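You operate a simulated robot arm through the tools that you are given. There is no shell and no other tool.

Carry out the task below with a simulated robot arm. There is one attempt and no reset: what you move stays moved.

JOB
Lock 6 bar into the plugged outlet block for a hold test.
Fine: bottle and feed valves open till the feed gauge is up; shut the feed, then the bottle, and back the regulator off. Where these are worked on the way, their far stop is far enough and under half their travel is too little: feed valve.

It is judged by the outcome, as a careful person would: the job done as asked, and still so three seconds after it is handed in. It fails if anything else is knocked over, pushed out of place, dropped, spilled or broken.

ROBOT AND FRAMES
A 6-joint arm with a two-finger parallel gripper, fixed in place. Base frame: the origin is at the foot of the arm, x ahead of it, y to its left, z up. Units: mm, rad, N and s.
Its first joint turns from -2.897 to 2.897 rad. Payload 3.91 kg.
The tool frame sits at the grasp point between the pads (the TCP): z along the fingers, y along the line on which they close. The tips reach 30 mm beyond it. The gripper opens to 110 mm. The fingers are 20 mm wide and 10 mm thick; the gripper's body (48 by 112 mm) begins 55 mm behind the TCP.
Orientation is that of the tool frame in the base frame, as a unit quaternion [w, x, y, z]. With the fingers straight down and closing along the base's y, the tool's x points along the base's -x, its y along +y and its z along -z.

CONTROLS
- The arm moves only by the tool arm_command. Its argument "targets" is text: rows parted by semicolons, each of 7 numbers parted by spaces: the gripper command, from -1 (fully open) to 1 (shut), values between in proportion, then the shift along the base's x, y, z in cm, then the turn, a rotation vector about the base's x, y, z in rad. In form: gripper tx ty tz rx ry rz; .... A call has 1 to 20 rows; each row shifts and turns the commanded pose from where the row before left it. Each row takes 0.2 s and may step no farther than 50 mm and 0.15 rad from the row before; otherwise, or with a gripper value out of range, the whole call is refused. A pose out of reach is approached as far as the arm can. The call stops where the force on the tool passes 40 N (or 10 N more than at its start, if that is more) or the arm is blocked; 0.2 s more then pass. The fingers move at their own pace (about 153 mm/s each) and stop on an object; they squeeze with about 41 N. The grip force told is the motor's: it shows also when the fingers shut on nothing. Time passes only in rows, and 0.2 s behind the last, so rows that do not move let the fingers close. The reply holds the time, the measured pose of the TCP, the force on the tool along the base axes, the opening and the grip force, in the units named above and with some noise, with the torque about the TCP (base axes, N m) and any sound that the robot's microphone picked up.
- Cameras (640 x 400 px; columns grow to the right, rows downward): "scene" is fixed at [42.1, -504.2, 1539.4]; the picture's right is [0.41, -0.91, 0.00], its down [-0.42, -0.19, -0.89] and it looks along [0.81, 0.37, -0.46] (base axes); focal length 318 px, centre (320, 200). "wrist" rides on the gripper at [72, 17, -103] in the tool frame; the picture's right is [-0.23, 0.97, 0.00], its down [-0.76, -0.18, -0.62] and it looks along [-0.61, -0.14, 0.78] (tool axes); focal length 222 px, centre (320, 200). There is no depth. A picture from a camera that has moved, and an enlarged one, comes with that camera's place and axes in the base frame and with its lens. The place of the scene camera against the robot may be out by one fixed shift of up to 12 mm in any direction.
- camera(camera): a new picture of that camera. The clock stands still meanwhile.
- enlarge(camera, box): a new picture of the part [left, top, right, bottom] of that camera's present view, enlarged. The clock stands still meanwhile.
- sign_off(): hands the job in; it is judged then, once.

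Places have to be worked out from the pictures, the camera data and where the tool is seen. Open the gripper and draw the arm clear of the work before you hand the job in, unless the task says otherwise.

The tools are called after "Emit:" as name(argument=value, ...) on one line, values as JSON. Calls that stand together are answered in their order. arm_command: Moves the arm, as the interface text tells. Its arguments: {"type":"object","properties":{"targets":{"type":"string"}},"required":["targets"]} The other tools are called the same way: camera (camera) takes a picture; enlarge (camera, box) takes an enlarged picture of a part of a camera's view; sign_off () hands the job in.

At the start:

```text
time: 0.0
tool_pos: [574.7, -73.7, 1304.7]
ee_rot: [0.0, 0.0, 1.0, 0.0]
contact_force: [-0.5, -0.1, 0.2]
wrist_torque: [0.0, 0.02, 0.04]
finger_gap: 110.0
grip_force: 0.0
```

scene: 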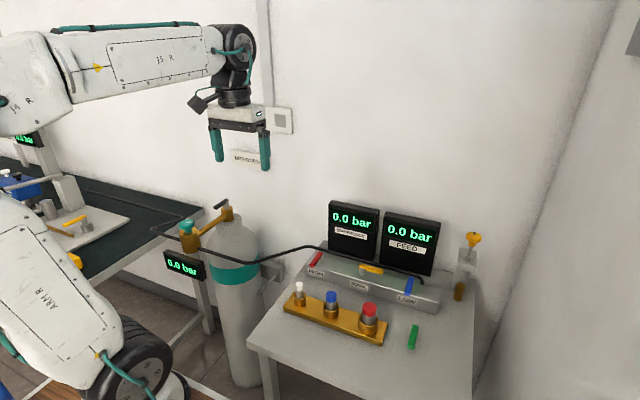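
wrist: 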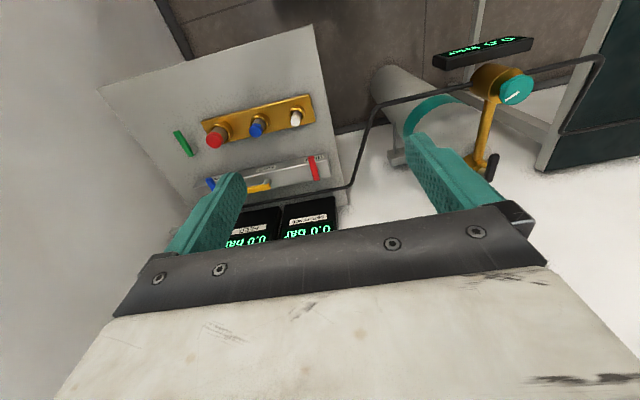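

I begin by looking closely at the panel, the bottle and the left bench to identify each part.

Emit:
enlarge(camera="scene", box=[260, 190, 500, 350])

Emit:
enlarge(camera="scene", box=[140, 180, 300, 300])

Emit:
enlarge(camera="scene", box=[0, 110, 200, 270])

Emit:
enlarge(camera="scene", box=[400, 210, 500, 370])

Emit:
enlarge(camera="wrist", box=[140, 60, 380, 260])

Emit:
enlarge(camera="wrist", box=[380, 20, 620, 190])

```text
2.50 times, centred on (380, 270) of scene
camera zoom: at [42.1, -504.2, 1539.4], right [0.41, -0.91, 0.0], down [-0.42, -0.19, -0.89], along [0.81, 0.37, -0.46], focal length 796 px, centre (170, 25)
```

zoom: 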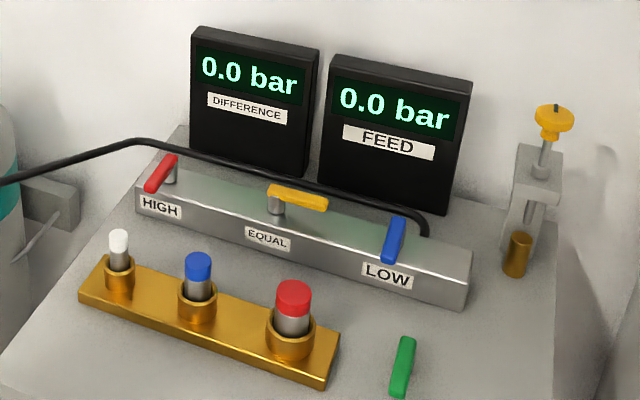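

```text
3.33 times, centred on (220, 240) of scene
camera zoom: at [42.1, -504.2, 1539.4], right [0.41, -0.91, 0.0], down [-0.42, -0.19, -0.89], along [0.81, 0.37, -0.46], focal length 1061 px, centre (653, 67)
```

zoom: 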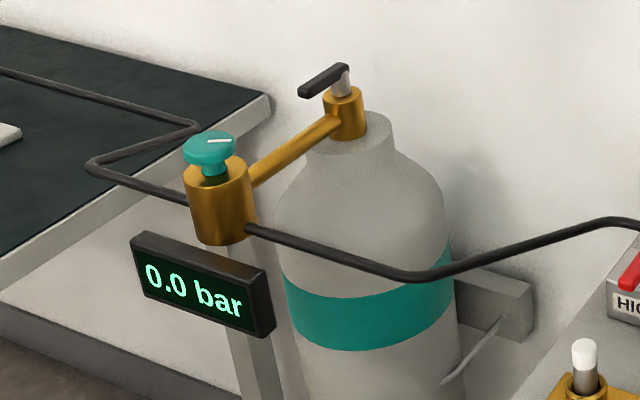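

```text
2.50 times, centred on (100, 190) of scene
camera zoom: at [42.1, -504.2, 1539.4], right [0.41, -0.91, 0.0], down [-0.42, -0.19, -0.89], along [0.81, 0.37, -0.46], focal length 796 px, centre (870, 225)
```

zoom: 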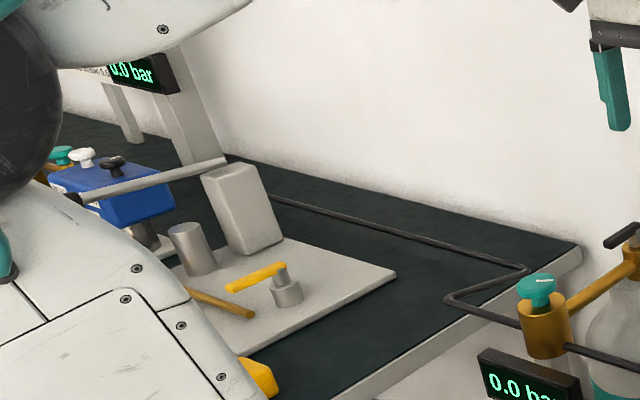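

```text
2.50 times, centred on (450, 290) of scene
camera zoom: at [42.1, -504.2, 1539.4], right [0.41, -0.91, 0.0], down [-0.42, -0.19, -0.89], along [0.81, 0.37, -0.46], focal length 796 px, centre (-5, -25)
```

zoom: 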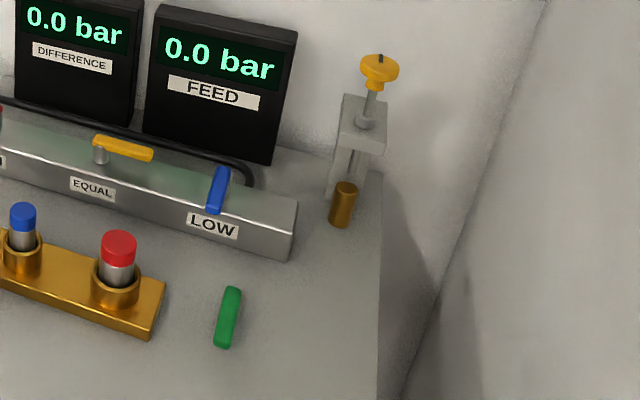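

```text
2.00 times, centred on (260, 160) of wrist
camera zoom: at [502.4, -58.5, 1408.8], right [0.23, 0.97, 0.0], down [0.76, -0.18, 0.62], along [0.61, -0.14, -0.78], focal length 444 px, centre (440, 280)
```

zoom: 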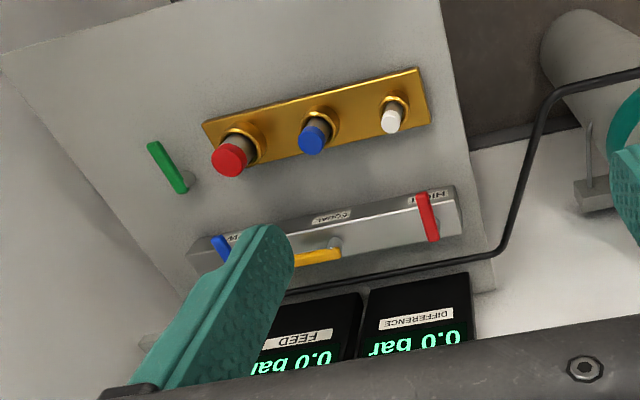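

```text
2.35 times, centred on (500, 105) of wrist
camera zoom: at [502.4, -58.5, 1408.8], right [0.23, 0.97, 0.0], down [0.76, -0.18, 0.62], along [0.61, -0.14, -0.78], focal length 523 px, centre (-104, 424)
```

zoom: 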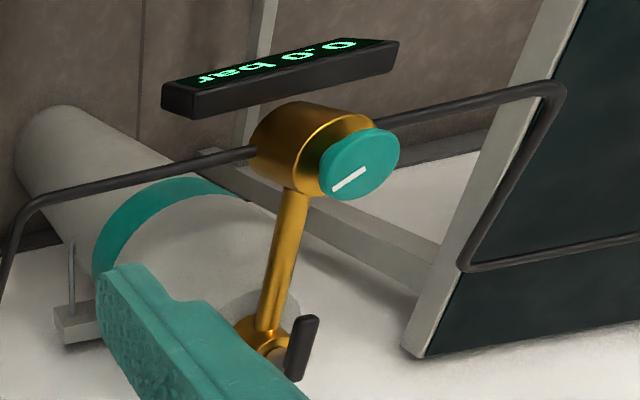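

The two views place the table's green lever near (673, -485, 830), the bottle lever near (821, 243, 998) and the regulator knob near (668, 255, 996). I don't yet know which valve is the feed valve, so I swing the arm high over to the left to look at the left bench.

Emit:
arm_command(targets="-1 0.405 4.61 0 0 0 0.08; -1 0.035 4.63 0 0 0 0.08; -1 -0.335 4.62 0 0 0 0.08; -1 -0.703 4.577 0 0 0 0.08; -1 -1.067 4.505 0 0 0 0.08; -1 -1.423 4.406 0 0 0 0.08; -1 -1.771 4.278 0 0 0 0.08; -1 -2.107 4.123 0 0 0 0.08; -1 -2.43 3.942 0 0 0 0.08; -1 -2.737 3.735 0 0 0 0.08; -1 -3.026 3.504 0 0 0 0.08; -1 -3.297 3.25 0 0 0 0.08")

Emit:
camera(camera="wrist")

Emit:
camera(camera="scene")

```text
time: 2.6
tool_pos: [392.6, 430.8, 1306.3]
ee_rot: [0.001, -0.461, 0.887, 0.0]
contact_force: [-0.7, -0.8, 0.5]
wrist_torque: [0.03, 0.04, -0.02]
finger_gap: 109.9
grip_force: 0.0
```

```text
taken
camera wrist: at [336.8, 378.8, 1409.9], right [-0.67, 0.75, 0.0], down [0.58, 0.52, 0.62], along [0.46, 0.42, -0.78], focal length 222 px, centre (320, 200)
```

wrist: 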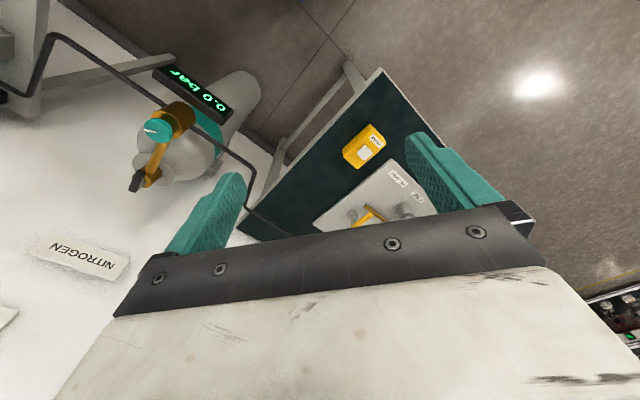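

```text
taken
```

scene: 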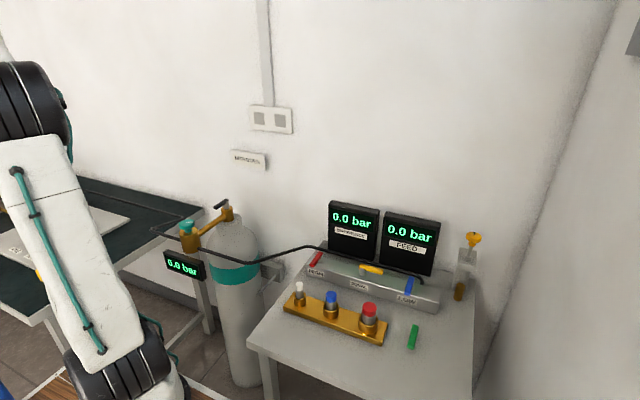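

The left bench is now in view with labels on it, so I enlarge them to read them.

Emit:
enlarge(camera="wrist", box=[320, 110, 460, 240])

Emit:
enlarge(camera="wrist", box=[100, 50, 260, 210])

```text
3.08 times, centred on (390, 175) of wrist
camera zoom: at [336.8, 378.8, 1409.9], right [-0.67, 0.75, 0.0], down [0.58, 0.52, 0.62], along [0.46, 0.42, -0.78], focal length 684 px, centre (105, 277)
```

zoom: 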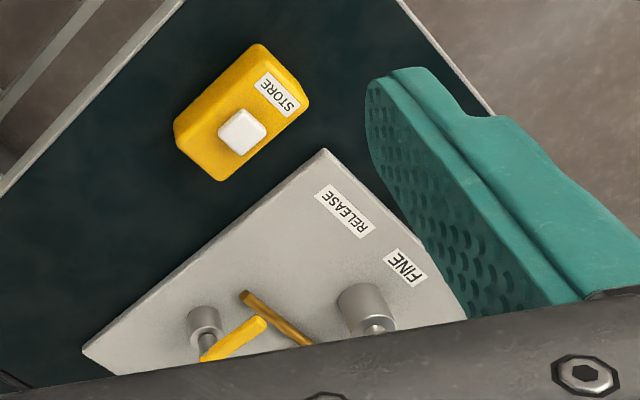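

```text
2.50 times, centred on (180, 130) of wrist
camera zoom: at [336.8, 378.8, 1409.9], right [-0.67, 0.75, 0.0], down [0.58, 0.52, 0.62], along [0.46, 0.42, -0.78], focal length 555 px, centre (670, 375)
```

zoom: 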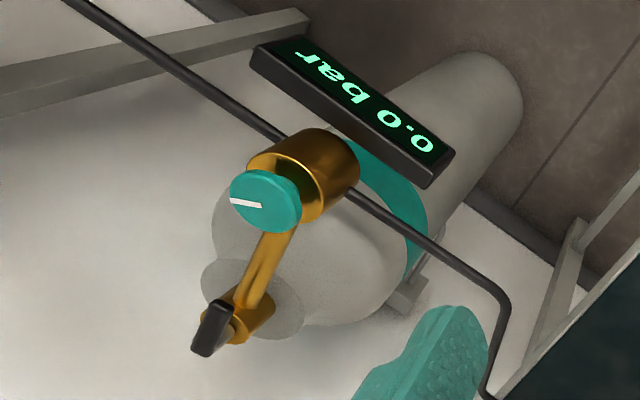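

The left bench carries RELEASE and FINE labels and a STORE button. I swing further left and pull back to see that whole bench.

Emit:
arm_command(targets="-1 -3.545 2.978 0 0 0 0.08; -1 -3.772 2.686 0 0 0 0.08; -1 -3.974 2.376 0 0 0 0.08; -1 -4.15 2.052 0 0 0 0.08; -1 -4.302 1.713 0 0 0 0.08; -1 -4.425 1.363 0 0 0 0.08; -1 -0.8 -4.4 0 0 0 0; -1 -0.8 -4.4 0 0 0 0")

Emit:
camera(camera="wrist")

Emit:
camera(camera="scene")

```text
time: 4.4
tool_pos: [128.9, 474.6, 1305.2]
ee_rot: [-0.002, -0.659, 0.752, -0.001]
contact_force: [-0.3, 1.2, -1.2]
wrist_torque: [-0.1, -0.02, -0.01]
finger_gap: 109.9
grip_force: 0.2
```

```text
taken
camera wrist: at [103.2, 403.6, 1409.2], right [-0.94, 0.35, 0.0], down [0.28, 0.73, 0.62], along [0.22, 0.58, -0.78], focal length 222 px, centre (320, 200)
```

wrist: 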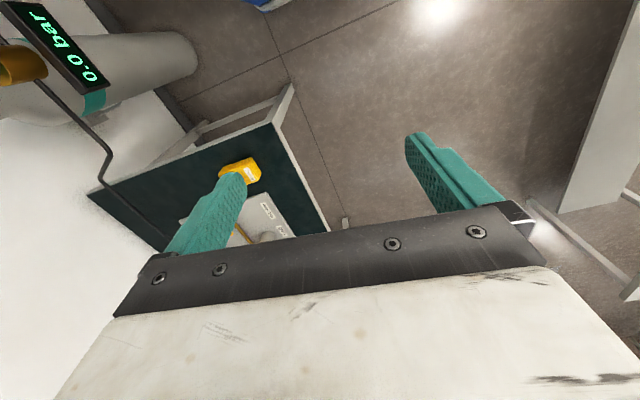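

```text
taken
```

scene: 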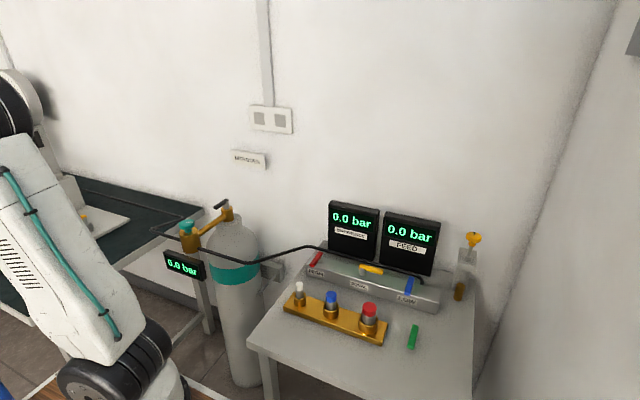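

The gripper hides the outward part of this view. I turn back a little and tilt the tool outward, so the wrist camera looks across at the bench.

Emit:
arm_command(targets="-1 0 0 0 0 0 -0.14; -1 0 0 0 0 0 -0.14; -1 0 0 0 0 0 -0.12; -1 0 0 0 0.121 -0.071 0; -1 0 0 0 0.121 -0.071 0; -1 0 0 0 0.121 -0.071 0; -1 0 0 0 0.121 -0.071 0")

Emit:
camera(camera="wrist")

```text
time: 6.0
tool_pos: [134.4, 470.3, 1308.4]
ee_rot: [0.242, -0.474, 0.835, 0.141]
contact_force: [-0.2, 1.0, -0.2]
wrist_torque: [-0.01, 0.0, -0.03]
finger_gap: 110.1
grip_force: 0.0
```

```text
taken
camera wrist: at [60.0, 379.0, 1357.3], right [-0.74, 0.66, 0.13], down [0.31, 0.17, 0.93], along [0.59, 0.73, -0.33], focal length 222 px, centre (320, 200)
```

wrist: 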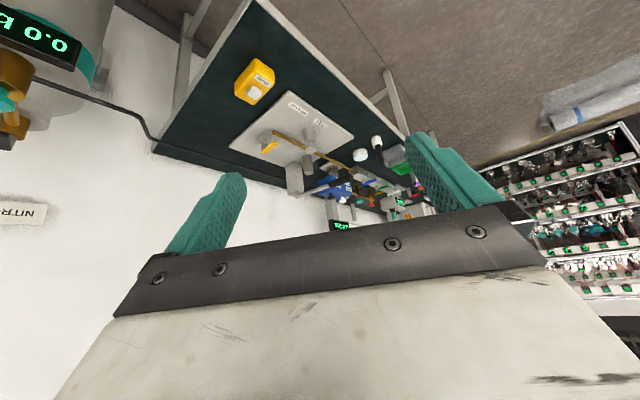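

Emit:
enlarge(camera="wrist", box=[220, 60, 440, 240])

Emit:
enlarge(camera="wrist", box=[310, 130, 440, 240])

```text
2.22 times, centred on (330, 150) of wrist
camera zoom: at [60.0, 379.0, 1357.3], right [-0.74, 0.66, 0.13], down [0.31, 0.17, 0.93], along [0.59, 0.73, -0.33], focal length 494 px, centre (298, 311)
```

zoom: 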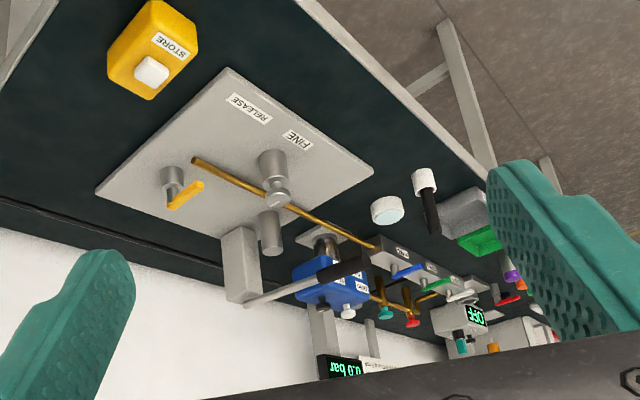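

```text
3.64 times, centred on (375, 185) of wrist
camera zoom: at [60.0, 379.0, 1357.3], right [-0.74, 0.66, 0.13], down [0.31, 0.17, 0.93], along [0.59, 0.73, -0.33], focal length 808 px, centre (120, 254)
```

zoom: 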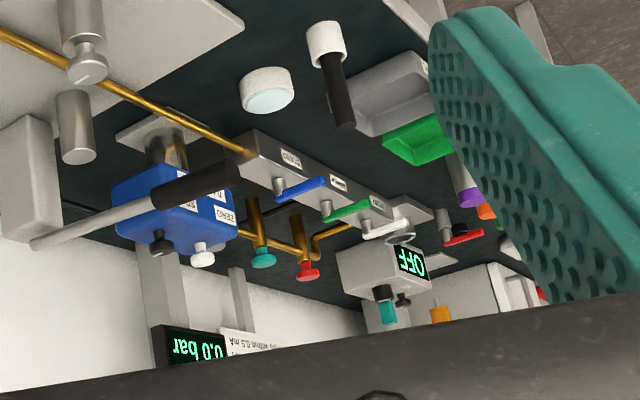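

The left bench, with its hand pump, transmitter and valve block, sits mostly beyond reach and looks like a separate station. I level the tool and swing back toward the bottle and the right table for close views there.

Emit:
arm_command(targets="-1 0.4 3.5 0 -0.121 0.071 0; -1 0.4 3.5 0 -0.121 0.071 0; -1 0 0 0 -0.121 0.071 0; -1 0 0 0 -0.121 0.071 0; -1 4.528 -1.402 0 0 0 -0.07; -1 4.391 -1.786 0 0 0 -0.07; -1 4.224 -2.15 0 0 0 -0.07; -1 4.026 -2.502 0 0 0 -0.07; -1 3.8 -2.834 0 0 0 -0.07; -1 3.546 -3.146 0 0 0 -0.07; -1 3.266 -3.436 0 0 0 -0.07; -1 2.962 -3.7 0 0 0 -0.07; -1 2.637 -3.939 0 0 0 -0.07; -1 2.293 -4.148 0 0 0 -0.07; -1 1.933 -4.328 0 0 0 -0.07; -1 1.558 -4.476 0 0 0 -0.07")

Emit:
camera(camera="wrist")

```text
time: 9.4
tool_pos: [533.4, 165.7, 1306.6]
ee_rot: [0.0, -0.099, 0.995, 0.0]
contact_force: [0.6, 0.8, -0.5]
wrist_torque: [-0.05, -0.04, -0.02]
finger_gap: 109.7
grip_force: 0.0
```

```text
taken
camera wrist: at [458.4, 166.4, 1410.1], right [0.03, 1.0, 0.0], down [0.78, -0.02, 0.62], along [0.62, -0.02, -0.78], focal length 222 px, centre (320, 200)
```

wrist: 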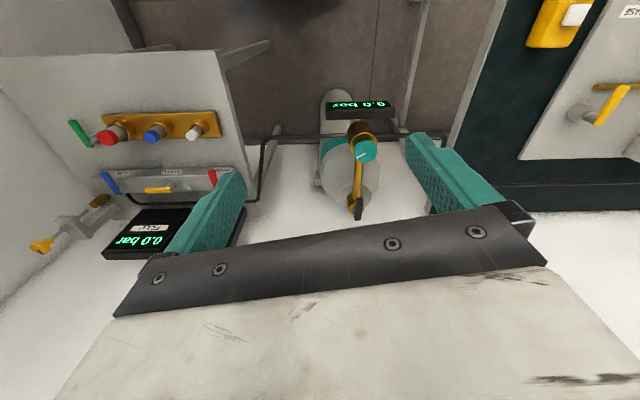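

Both the bottle assembly and the right table are in this view, so I enlarge each.

Emit:
enlarge(camera="wrist", box=[300, 80, 420, 230])

Emit:
enlarge(camera="wrist", box=[20, 90, 270, 270])

```text
2.67 times, centred on (360, 155) of wrist
camera zoom: at [458.4, 166.4, 1410.1], right [0.03, 1.0, 0.0], down [0.78, -0.02, 0.62], along [0.62, -0.02, -0.78], focal length 592 px, centre (213, 320)
```

zoom: 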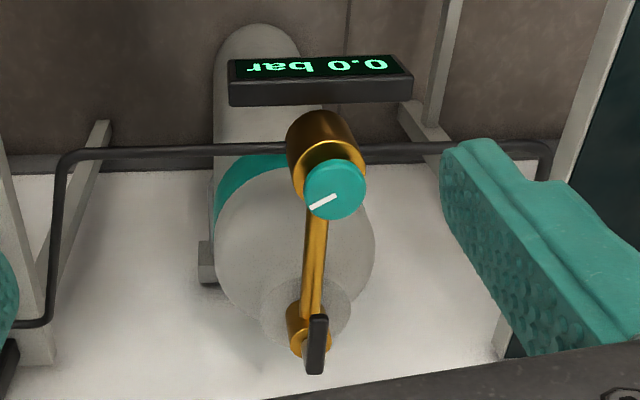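

```text
2.22 times, centred on (145, 180) of wrist
camera zoom: at [458.4, 166.4, 1410.1], right [0.03, 1.0, 0.0], down [0.78, -0.02, 0.62], along [0.62, -0.02, -0.78], focal length 494 px, centre (709, 244)
```

zoom: 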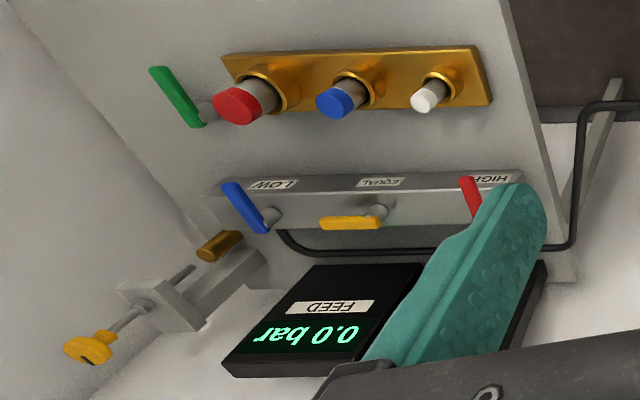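

The green lever sits on a stem beside the gold outlet block. I swing over to the right table and come lower to look for labels and piping there.

Emit:
arm_command(targets="-1 1.173 -4.593 0 0 0 -0.05; -1 0.779 -4.676 0 0 0 -0.05; -1 0.379 -4.725 0 0 0 -0.05; -1 -0.024 -4.74 0 0 0 -0.05; -1 -0.426 -4.72 0 0 0 -0.05; -1 -0.825 -4.668 0 0 0 -0.05; -1 -1.219 -4.58 0 0 0 -0.05; -1 -1.603 -4.461 0 0 0 -0.05; -1 -1.976 -4.308 -1 0 0 -0.05; -1 -2.334 -4.126 -1 0 0 -0.05; -1 0 0 -4 0 0 -0.05; -1 0 0 -4 0 0 -0.05; -1 0 0 -4 0 0 -0.05")

Emit:
camera(camera="wrist")

Emit:
camera(camera="scene")

```text
time: 12.2
tool_pos: [470.8, -295.0, 1163.8]
ee_rot: [0.0, 0.223, 0.975, 0.001]
contact_force: [-0.6, 0.5, 0.2]
wrist_torque: [-0.01, -0.01, 0.04]
finger_gap: 110.0
grip_force: 0.0
```

```text
taken
camera wrist: at [412.8, -248.8, 1267.6], right [0.63, 0.78, 0.0], down [0.61, -0.49, 0.62], along [0.48, -0.39, -0.78], focal length 222 px, centre (320, 200)
```

wrist: 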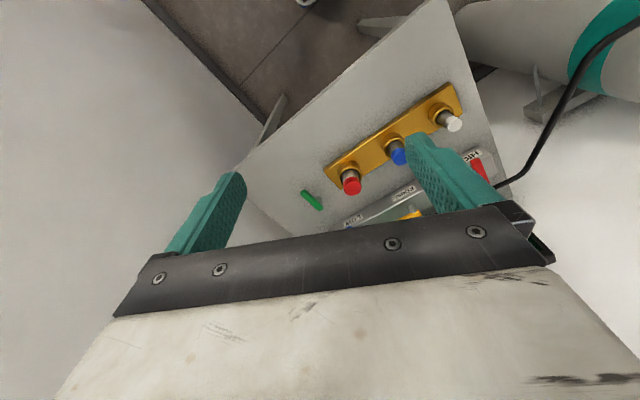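

```text
taken
```

scene: 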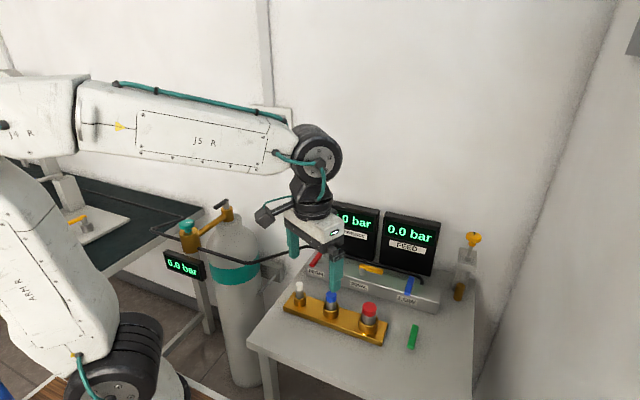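

I enlarge this view of the table around the gold block and the green lever.

Emit:
enlarge(camera="wrist", box=[250, 60, 500, 240])

Emit:
enlarge(camera="scene", box=[360, 230, 440, 360])

Emit:
enlarge(camera="scene", box=[300, 190, 450, 300])

```text
2.22 times, centred on (375, 150) of wrist
camera zoom: at [412.8, -248.8, 1267.6], right [0.63, 0.78, 0.0], down [0.61, -0.49, 0.62], along [0.48, -0.39, -0.78], focal length 494 px, centre (198, 311)
```

zoom: 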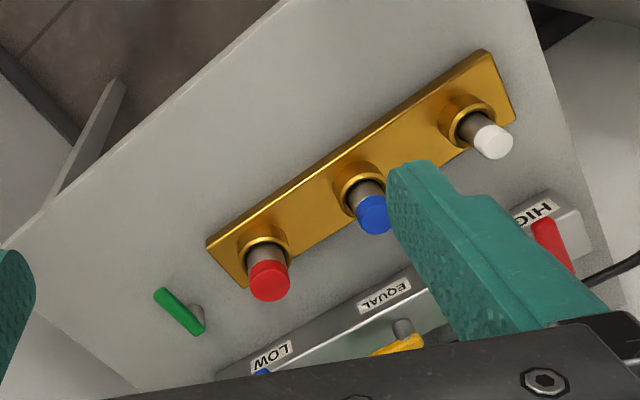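

```text
3.08 times, centred on (400, 295) of scene
camera zoom: at [42.1, -504.2, 1539.4], right [0.41, -0.91, 0.0], down [-0.42, -0.19, -0.89], along [0.81, 0.37, -0.46], focal length 979 px, centre (74, -92)
```

zoom: 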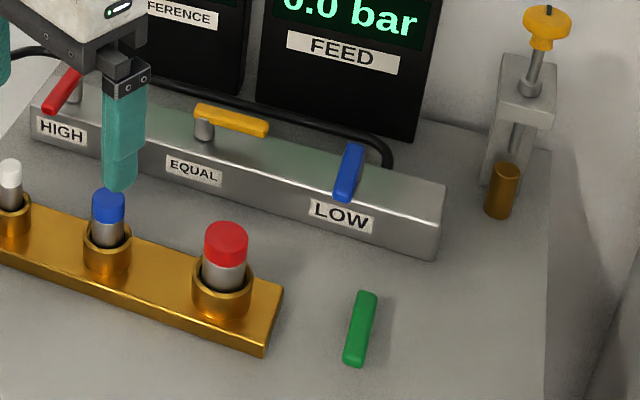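

```text
3.64 times, centred on (375, 245) of scene
camera zoom: at [42.1, -504.2, 1539.4], right [0.41, -0.91, 0.0], down [-0.42, -0.19, -0.89], along [0.81, 0.37, -0.46], focal length 1157 px, centre (120, 36)
```

zoom: 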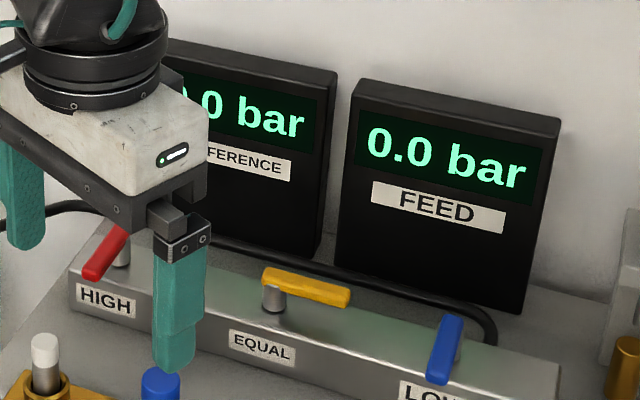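

From these views I judge the green lever to be the outlet block's feed valve. It lies across the line (shut), with its stem near (695, -481) and its tip toward the robot. I now go above the regulator for a close look before touching anything.

Emit:
arm_command(targets="-1 1.64 4.58 0 0 0 0.0675; -1 1.64 4.58 0 0 0 0.0675; -1 1.64 4.58 0 0 0 0.0675; -1 1.64 4.58 0 0 0 0.0675; -1 1.64 4.58 0 0 0 0.0675; -1 1.64 4.58 0 0 0 0.0675; -1 1.64 4.58 0 0 0 0.0675; -1 1.64 4.58 0 0 0 0.0675; -1 1.64 4.58 0 0 0 0.0675; -1 1.64 4.58 0 0 0 0.0675; -1 1.64 4.58 0 0 0 0.0675; -1 1.64 4.58 0 0 0 0.0675")

Emit:
camera(camera="wrist")

Emit:
camera(camera="scene")

```text
time: 14.8
tool_pos: [670.3, 258.7, 1165.8]
ee_rot: [0.001, -0.178, 0.984, 0.0]
contact_force: [-0.5, -1.0, 1.3]
wrist_torque: [0.02, -0.05, 0.01]
finger_gap: 110.4
grip_force: 0.1
```

```text
taken
camera wrist: at [595.4, 248.7, 1269.7], right [-0.13, 0.99, 0.0], down [0.77, 0.1, 0.62], along [0.62, 0.08, -0.78], focal length 222 px, centre (320, 200)
```

wrist: 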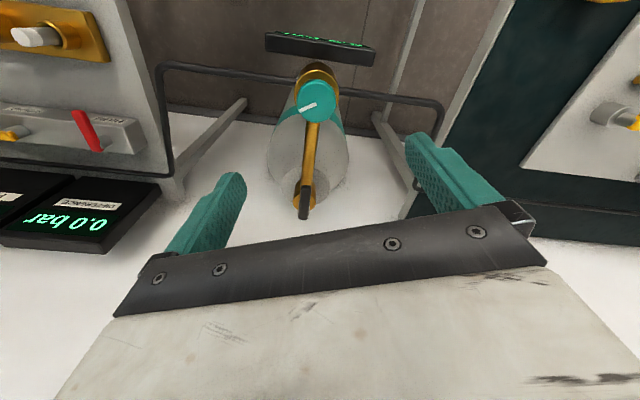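

```text
taken
```

scene: 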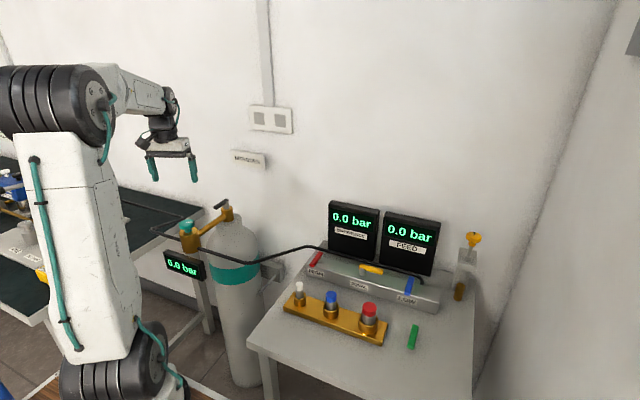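

The knob, pipe and bottle lever are clear here. I enlarge for measurements.

Emit:
enlarge(camera="wrist", box=[250, 20, 390, 230])

Emit:
enlarge(camera="scene", box=[150, 185, 270, 285])

```text
1.90 times, centred on (320, 125) of wrist
camera zoom: at [595.4, 248.7, 1269.7], right [-0.13, 0.99, 0.0], down [0.77, 0.1, 0.62], along [0.62, 0.08, -0.78], focal length 423 px, centre (320, 343)
```

zoom: 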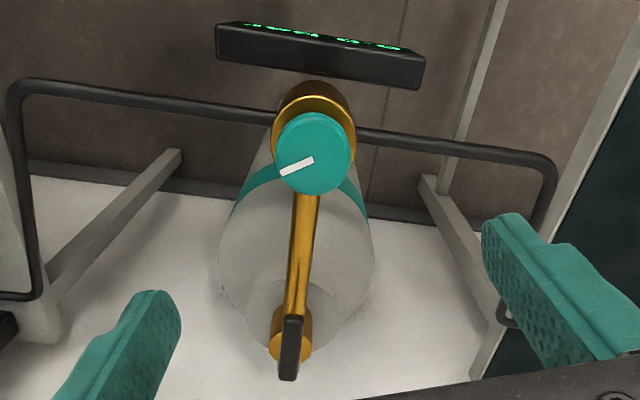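

```text
4.00 times, centred on (210, 235) of scene
camera zoom: at [42.1, -504.2, 1539.4], right [0.41, -0.91, 0.0], down [-0.42, -0.19, -0.89], along [0.81, 0.37, -0.46], focal length 1273 px, centre (760, 60)
```

zoom: 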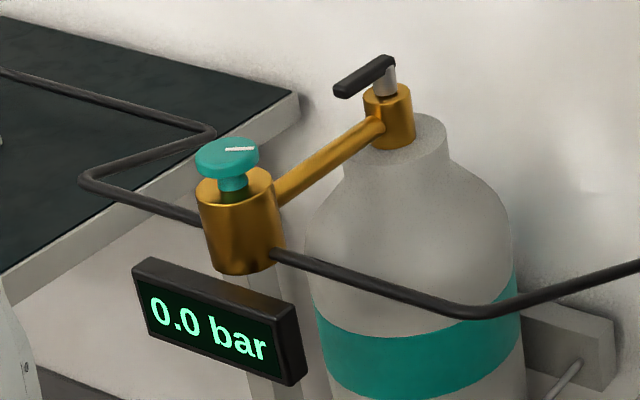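

Knob top is near (668, 254, 987) and the bottle lever runs from its tip at about (797, 250, 988) to its stem near (865, 252). I move above the lever with the fingers squared to it.

Emit:
arm_command(targets="0.2 3.2 -0.2 -1.5 0 0 -0.09; 0.2 3.2 -0.2 -1.5 0 0 -0.09; 0.2 3.2 -0.2 -1.5 0 0 -0.09; 0.2 3.2 -0.2 -1.5 0 0 -0.088; 0.2 0 0 -2 0 0 0")

Emit:
camera(camera="wrist")

Emit:
enlarge(camera="wrist", box=[220, 100, 420, 240])

Emit:
enlarge(camera="scene", box=[150, 125, 290, 285])

```text
time: 16.0
tool_pos: [796.8, 247.2, 1083.2]
ee_rot: [0.001, -0.001, 1.0, 0.001]
contact_force: [-0.1, -0.2, 1.5]
wrist_torque: [0.0, 0.03, 0.04]
finger_gap: 44.1
grip_force: 0.1
```

```text
taken
camera wrist: at [724.6, 263.3, 1187.2], right [0.23, 0.97, 0.0], down [0.76, -0.18, 0.62], along [0.61, -0.14, -0.78], focal length 222 px, centre (320, 200)
```

wrist: 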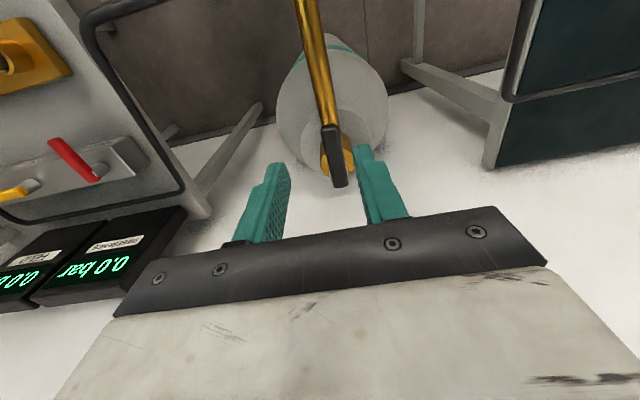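

```text
2.86 times, centred on (320, 170) of wrist
camera zoom: at [724.6, 263.3, 1187.2], right [0.23, 0.97, 0.0], down [0.76, -0.18, 0.62], along [0.61, -0.14, -0.78], focal length 635 px, centre (320, 286)
```

zoom: 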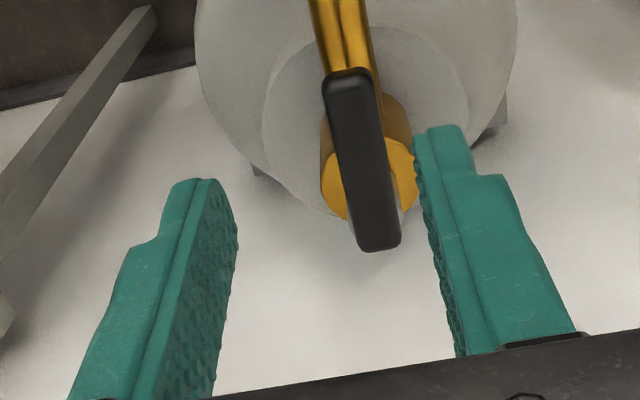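

```text
2.50 times, centred on (220, 205) of scene
camera zoom: at [42.1, -504.2, 1539.4], right [0.41, -0.91, 0.0], down [-0.42, -0.19, -0.89], along [0.81, 0.37, -0.46], focal length 796 px, centre (570, 188)
```

zoom: 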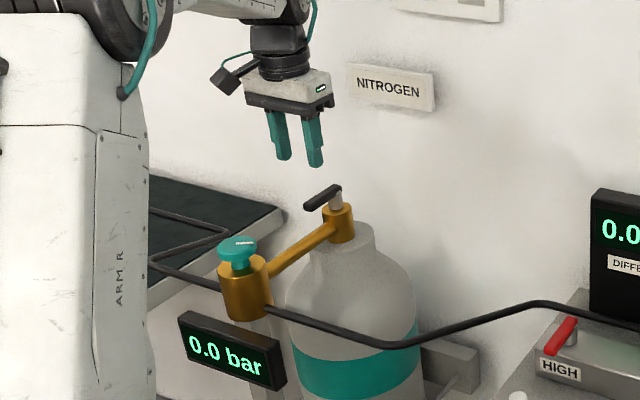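

The lever measures about 15 mm wide, from (799, 254) to (866, 254) at z about 988, with its pivot near (852, 253). I centre on its free end and come down to straddle it.

Emit:
arm_command(targets="0.2 1.1 0.7 0 0 0 0; 0.2 0 0 -2.5 0 0 0; 0.2 0 0 -2.5 0 0 0; 0.2 0 0 -2 0 0 0; 0.2 0 0 -1 0 0 0")

Emit:
camera(camera="wrist")

Emit:
enlarge(camera="scene", box=[160, 150, 280, 260])

```text
time: 17.2
tool_pos: [807.4, 254.3, 1006.0]
ee_rot: [0.0, -0.001, 1.0, 0.0]
contact_force: [-0.2, -0.4, 0.3]
wrist_torque: [0.03, 0.0, 0.01]
finger_gap: 44.1
grip_force: 0.0
```

```text
taken
camera wrist: at [734.6, 270.9, 1109.7], right [0.23, 0.97, 0.0], down [0.76, -0.18, 0.62], along [0.61, -0.14, -0.78], focal length 222 px, centre (320, 200)
```

wrist: 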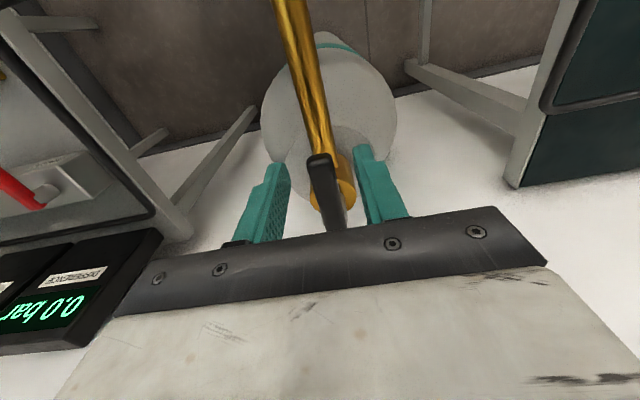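

```text
3.64 times, centred on (220, 205) of scene
camera zoom: at [42.1, -504.2, 1539.4], right [0.41, -0.91, 0.0], down [-0.42, -0.19, -0.89], along [0.81, 0.37, -0.46], focal length 1157 px, centre (684, 182)
```

zoom: 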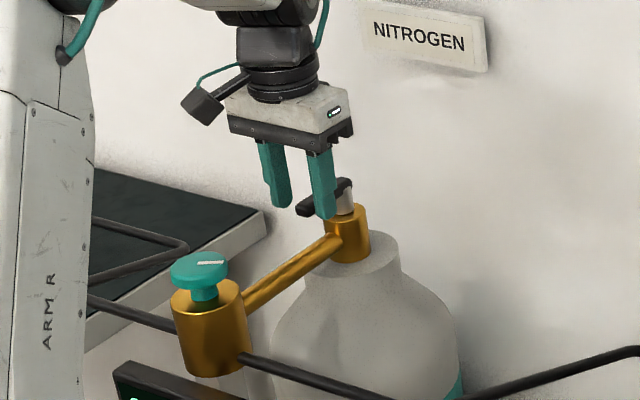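

The fingers now straddle the lever cleanly. I narrow the gap and try a gentle counter-clockwise swing (tip toward -y), the usual opening sense, watching the force.

Emit:
arm_command(targets="0.56 0 0 0 0 0 0; 0.56 0 0 0 0 0 0; 0.56 0.032 -0.539 0 0 0 0.12; 0.56 0.097 -0.531 0 0 0 0.12")

Emit:
camera(camera="wrist")

Emit:
enlarge(camera="scene", box=[150, 170, 290, 290])

```text
time: 18.2
tool_pos: [808.9, 243.3, 1006.2]
ee_rot: [0.0, -0.121, 0.993, 0.0]
contact_force: [-1.1, 1.7, 0.1]
wrist_torque: [0.07, 0.03, 0.01]
finger_gap: 24.9
grip_force: 0.8
```

```text
taken
camera wrist: at [734.6, 242.5, 1110.0], right [-0.01, 1.0, 0.0], down [0.78, 0.01, 0.62], along [0.62, 0.01, -0.78], focal length 222 px, centre (320, 200)
```

wrist: 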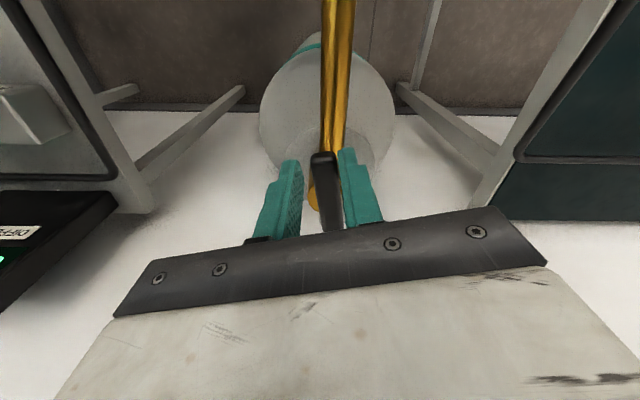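

```text
3.33 times, centred on (220, 230) of scene
camera zoom: at [42.1, -504.2, 1539.4], right [0.41, -0.91, 0.0], down [-0.42, -0.19, -0.89], along [0.81, 0.37, -0.46], focal length 1061 px, centre (653, 100)
```

zoom: 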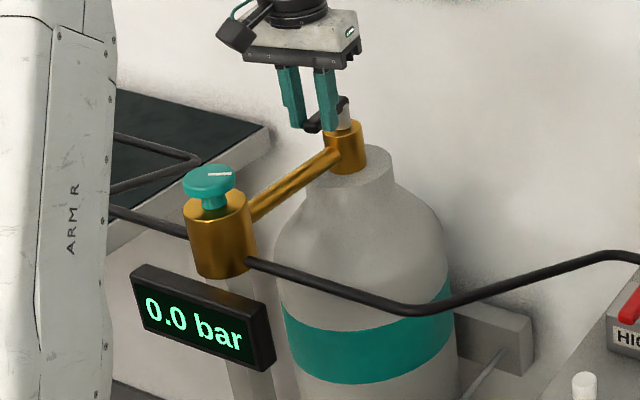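

The lever swings easily with under 2 N and the regulator gauge stays at 0.0. I keep turning it counter-clockwise in stages.

Emit:
arm_command(targets="0.56 0.159 -0.516 0 0 0 0.12; 0.56 0.22 -0.493 0 0 0 0.12; 0.56 0.278 -0.463 0 0 0 0.12; 0.56 0.331 -0.427 0 0 0 0.12")

Emit:
camera(camera="scene")

Emit:
camera(camera="wrist")

```text
time: 19.2
tool_pos: [818.0, 224.5, 1005.9]
ee_rot: [0.0, -0.355, 0.935, 0.0]
contact_force: [-0.7, -0.6, -0.8]
wrist_torque: [0.02, 0.02, 0.01]
finger_gap: 24.7
grip_force: 0.8
```

```text
taken
```

scene: 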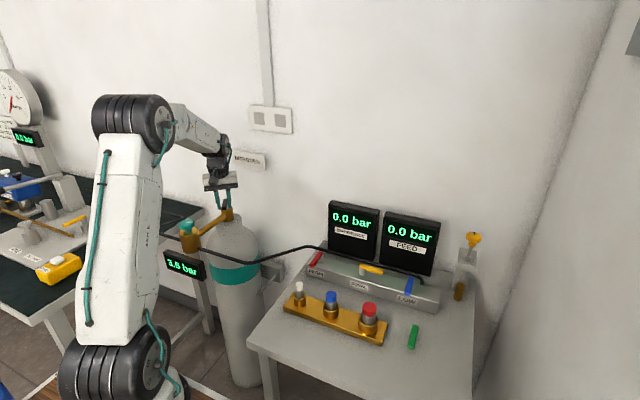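

```text
taken
camera wrist: at [753.1, 188.5, 1109.5], right [-0.47, 0.88, 0.0], down [0.69, 0.37, 0.62], along [0.55, 0.3, -0.78], focal length 222 px, centre (320, 200)
```

wrist: 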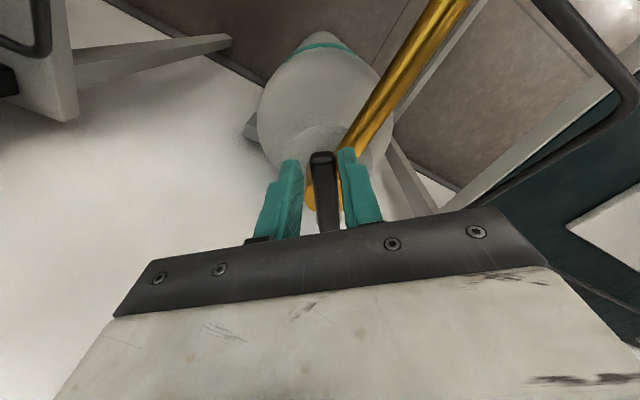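

The regulator gauge now reads around 3.5 bar, so the bottle is opening and the regulator is already partly wound in. I check the readings up close, including the left bench gauge.

Emit:
enlarge(camera="scene", box=[150, 220, 250, 300])

Emit:
enlarge(camera="scene", box=[0, 60, 100, 300])

Emit:
enlarge(camera="scene", box=[290, 190, 490, 300])

```text
5.00 times, centred on (200, 260) of scene
camera zoom: at [42.1, -504.2, 1539.4], right [0.41, -0.91, 0.0], down [-0.42, -0.19, -0.89], along [0.81, 0.37, -0.46], focal length 1591 px, centre (920, -100)
```

zoom: 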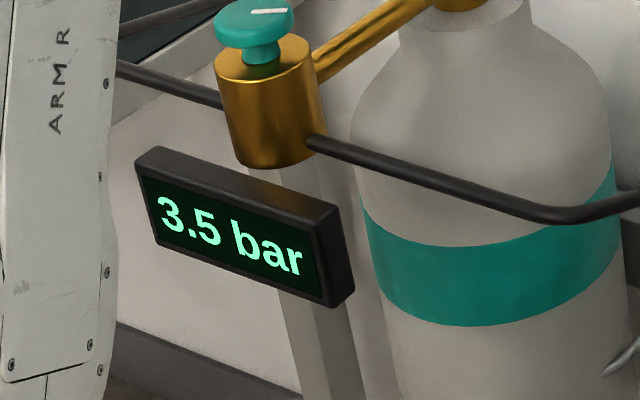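

```text
1.67 times, centred on (50, 180) of scene
camera zoom: at [42.1, -504.2, 1539.4], right [0.41, -0.91, 0.0], down [-0.42, -0.19, -0.89], along [0.81, 0.37, -0.46], focal length 530 px, centre (770, 233)
```

zoom: 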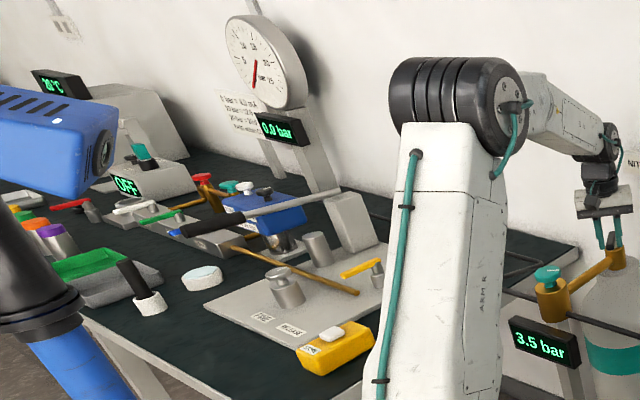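

```text
3.20 times, centred on (390, 245) of scene
camera zoom: at [42.1, -504.2, 1539.4], right [0.41, -0.91, 0.0], down [-0.42, -0.19, -0.89], along [0.81, 0.37, -0.46], focal length 1018 px, centre (96, 56)
```

zoom: 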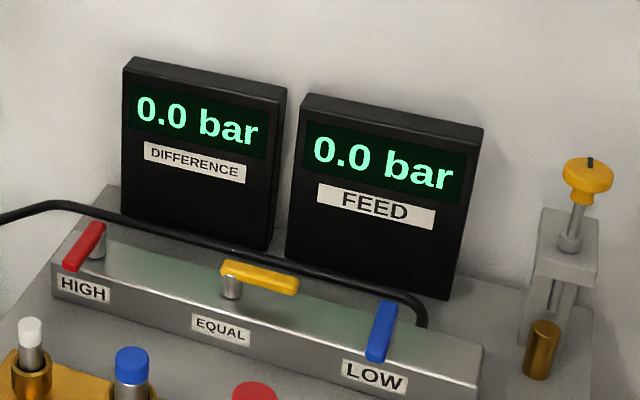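

The regulator output shows 3.5 bar and the feed side still 0.0, so nothing is leaking through. I finish opening the bottle lever toward its stop.

Emit:
arm_command(targets="0.56 0.379 -0.383 0 0 0 0.12; 0.56 0.423 -0.336 0 0 0 0.12; 0.56 0.46 -0.283 0 0 0 0.12; 0.56 0.49 -0.225 0 0 0 0.12; 0.56 0.514 -0.165 0 0 0 0.12; 0.56 0.53 -0.103 0 0 0 0.12; 0.56 0.538 -0.038 0 0 0 0.12")

Emit:
camera(camera="wrist")

Emit:
enlarge(camera="scene", box=[150, 170, 290, 290])

```text
time: 20.8
tool_pos: [852.5, 210.3, 1008.4]
ee_rot: [0.0, -0.706, 0.709, 0.001]
contact_force: [-1.5, 0.1, 0.7]
wrist_torque: [0.0, 0.07, 0.01]
finger_gap: 25.0
grip_force: 0.1
```

```text
taken
camera wrist: at [835.0, 136.5, 1110.4], right [-0.97, 0.23, 0.0], down [0.18, 0.76, 0.62], along [0.15, 0.61, -0.78], focal length 222 px, centre (320, 200)
```

wrist: 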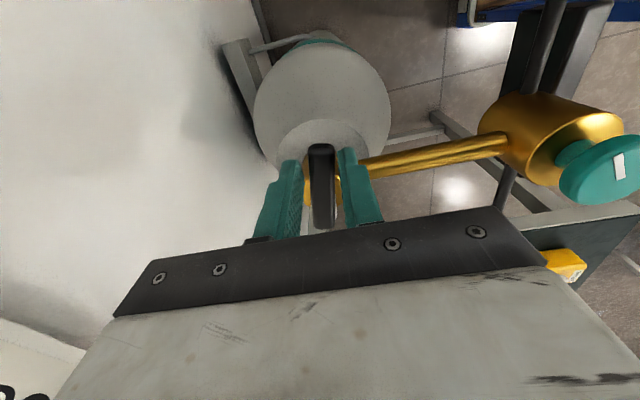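

```text
3.33 times, centred on (220, 230) of scene
camera zoom: at [42.1, -504.2, 1539.4], right [0.41, -0.91, 0.0], down [-0.42, -0.19, -0.89], along [0.81, 0.37, -0.46], focal length 1061 px, centre (653, 100)
```

zoom: 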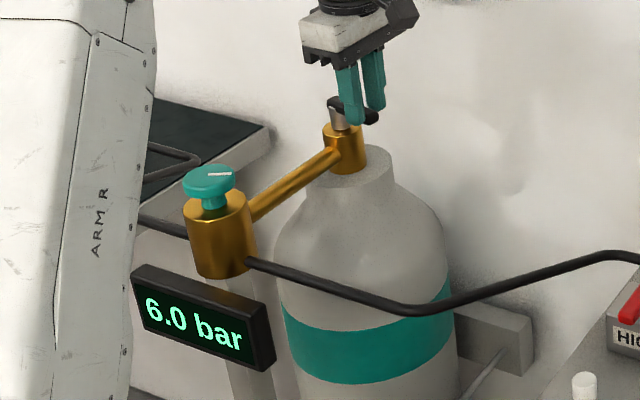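

The regulator gauge now reads 6.0 bar with the lever a quarter turn open. I wait about a second to see whether that reading is steady.

Emit:
arm_command(targets="0.4 0 0 0 0 0 0; 0.4 0 0 0 0 0 0; 0.4 0 0 0 0 0 0; 0.4 0 0 0 0 0 0; 0.4 0 0 0 0 0 0")

Emit:
enlarge(camera="scene", box=[150, 170, 290, 290])

Emit:
enlarge(camera="scene", box=[290, 190, 490, 300])

```text
time: 22.0
tool_pos: [851.6, 210.4, 1005.4]
ee_rot: [-0.001, -0.704, 0.71, 0.0]
contact_force: [-0.4, 0.0, -0.1]
wrist_torque: [-0.03, 0.0, 0.01]
finger_gap: 32.9
grip_force: 0.0
```

```text
3.33 times, centred on (220, 230) of scene
camera zoom: at [42.1, -504.2, 1539.4], right [0.41, -0.91, 0.0], down [-0.42, -0.19, -0.89], along [0.81, 0.37, -0.46], focal length 1061 px, centre (653, 100)
```

zoom: 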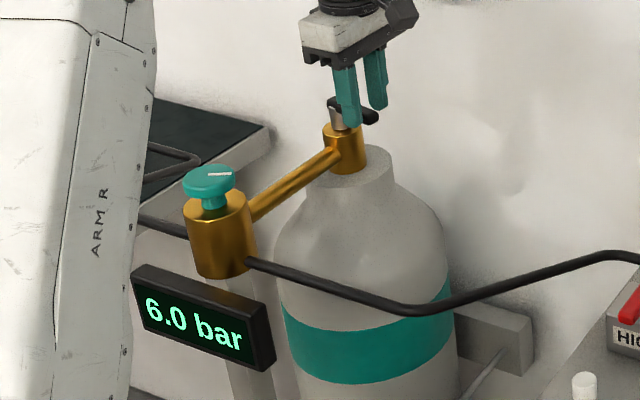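

```text
3.20 times, centred on (390, 245) of scene
camera zoom: at [42.1, -504.2, 1539.4], right [0.41, -0.91, 0.0], down [-0.42, -0.19, -0.89], along [0.81, 0.37, -0.46], focal length 1018 px, centre (96, 56)
```

zoom: 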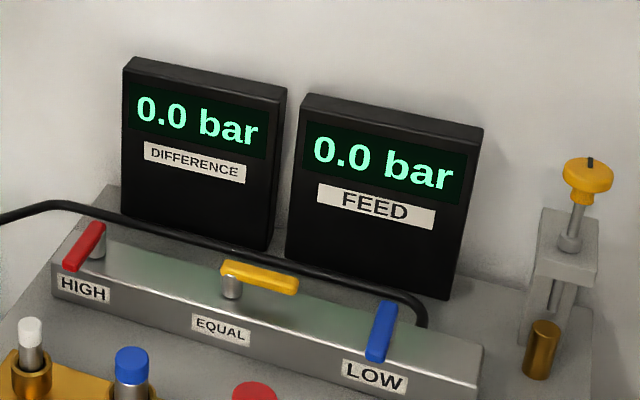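

The reading holds at 6.0 bar, so the regulator was already set there and needs no adjusting. I rise off the lever and carry the gripper high over to the green feed valve.

Emit:
arm_command(targets="0.2 0 0 3 0 0 0; 0.2 0 0 4.5 0 0 0; 0.2 0 0 4.5 0 0 0; 0.2 0 0 4 0 0 0; 0.2 -1.23 -4.31 0 0 0 -0.098; 0.2 -1.23 -4.31 0 0 0 -0.098; 0.2 -1.23 -4.31 0 0 0 -0.098; 0.2 -1.23 -4.31 0 0 0 -0.098; 0.2 -1.23 -4.31 0 0 0 -0.098; 0.2 -1.23 -4.31 0 0 0 -0.098; 0.2 -1.23 -4.31 0 0 0 -0.098; 0.2 -1.23 -4.31 0 0 0 -0.098; 0.2 -1.23 -4.31 0 0 0 -0.098; 0.2 -1.23 -4.31 0 0 0 -0.098; 0.2 -1.23 -4.31 0 0 0 -0.098; 0.2 -1.23 -4.31 0 0 0 -0.098; 0.2 -1.23 -4.31 0 0 0 -0.098; 0.2 -1.23 -4.31 0 0 0 -0.098; 0.2 -1.23 -4.31 0 0 0 -0.098; 0.2 -1.23 -4.31 0 0 0 -0.098")

Emit:
camera(camera="wrist")

Emit:
camera(camera="scene")

```text
time: 26.2
tool_pos: [651.7, -481.3, 1169.2]
ee_rot: [0.0, 0.003, 1.0, 0.0]
contact_force: [0.7, 1.1, 0.2]
wrist_torque: [-0.03, 0.03, 0.03]
finger_gap: 44.1
grip_force: 0.1
```

```text
taken
camera wrist: at [579.7, -464.0, 1272.3], right [0.23, 0.97, 0.0], down [0.76, -0.18, 0.62], along [0.61, -0.14, -0.78], focal length 222 px, centre (320, 200)
```

wrist: 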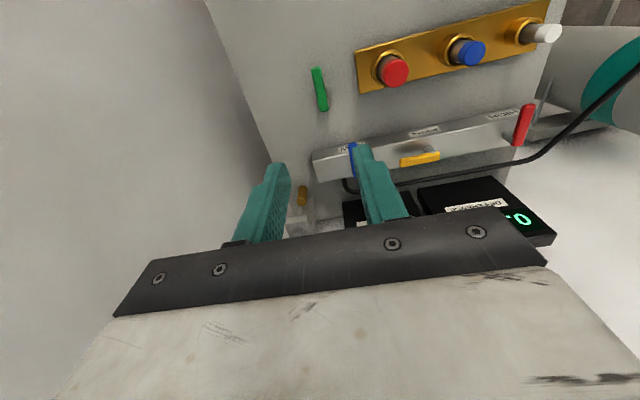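

```text
taken
```

scene: 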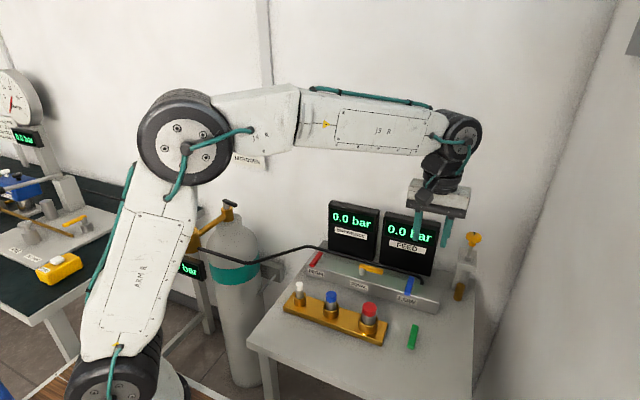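

The green lever is in view below and slightly ahead. I enlarge it to fix its position and height.

Emit:
enlarge(camera="wrist", box=[260, 40, 420, 150])

```text
3.64 times, centred on (340, 95) of wrist
camera zoom: at [579.7, -464.0, 1272.3], right [0.23, 0.97, 0.0], down [0.76, -0.18, 0.62], along [0.61, -0.14, -0.78], focal length 808 px, centre (247, 582)
```

zoom: 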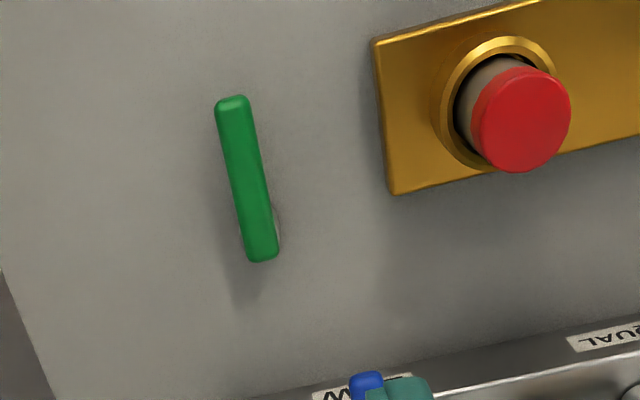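

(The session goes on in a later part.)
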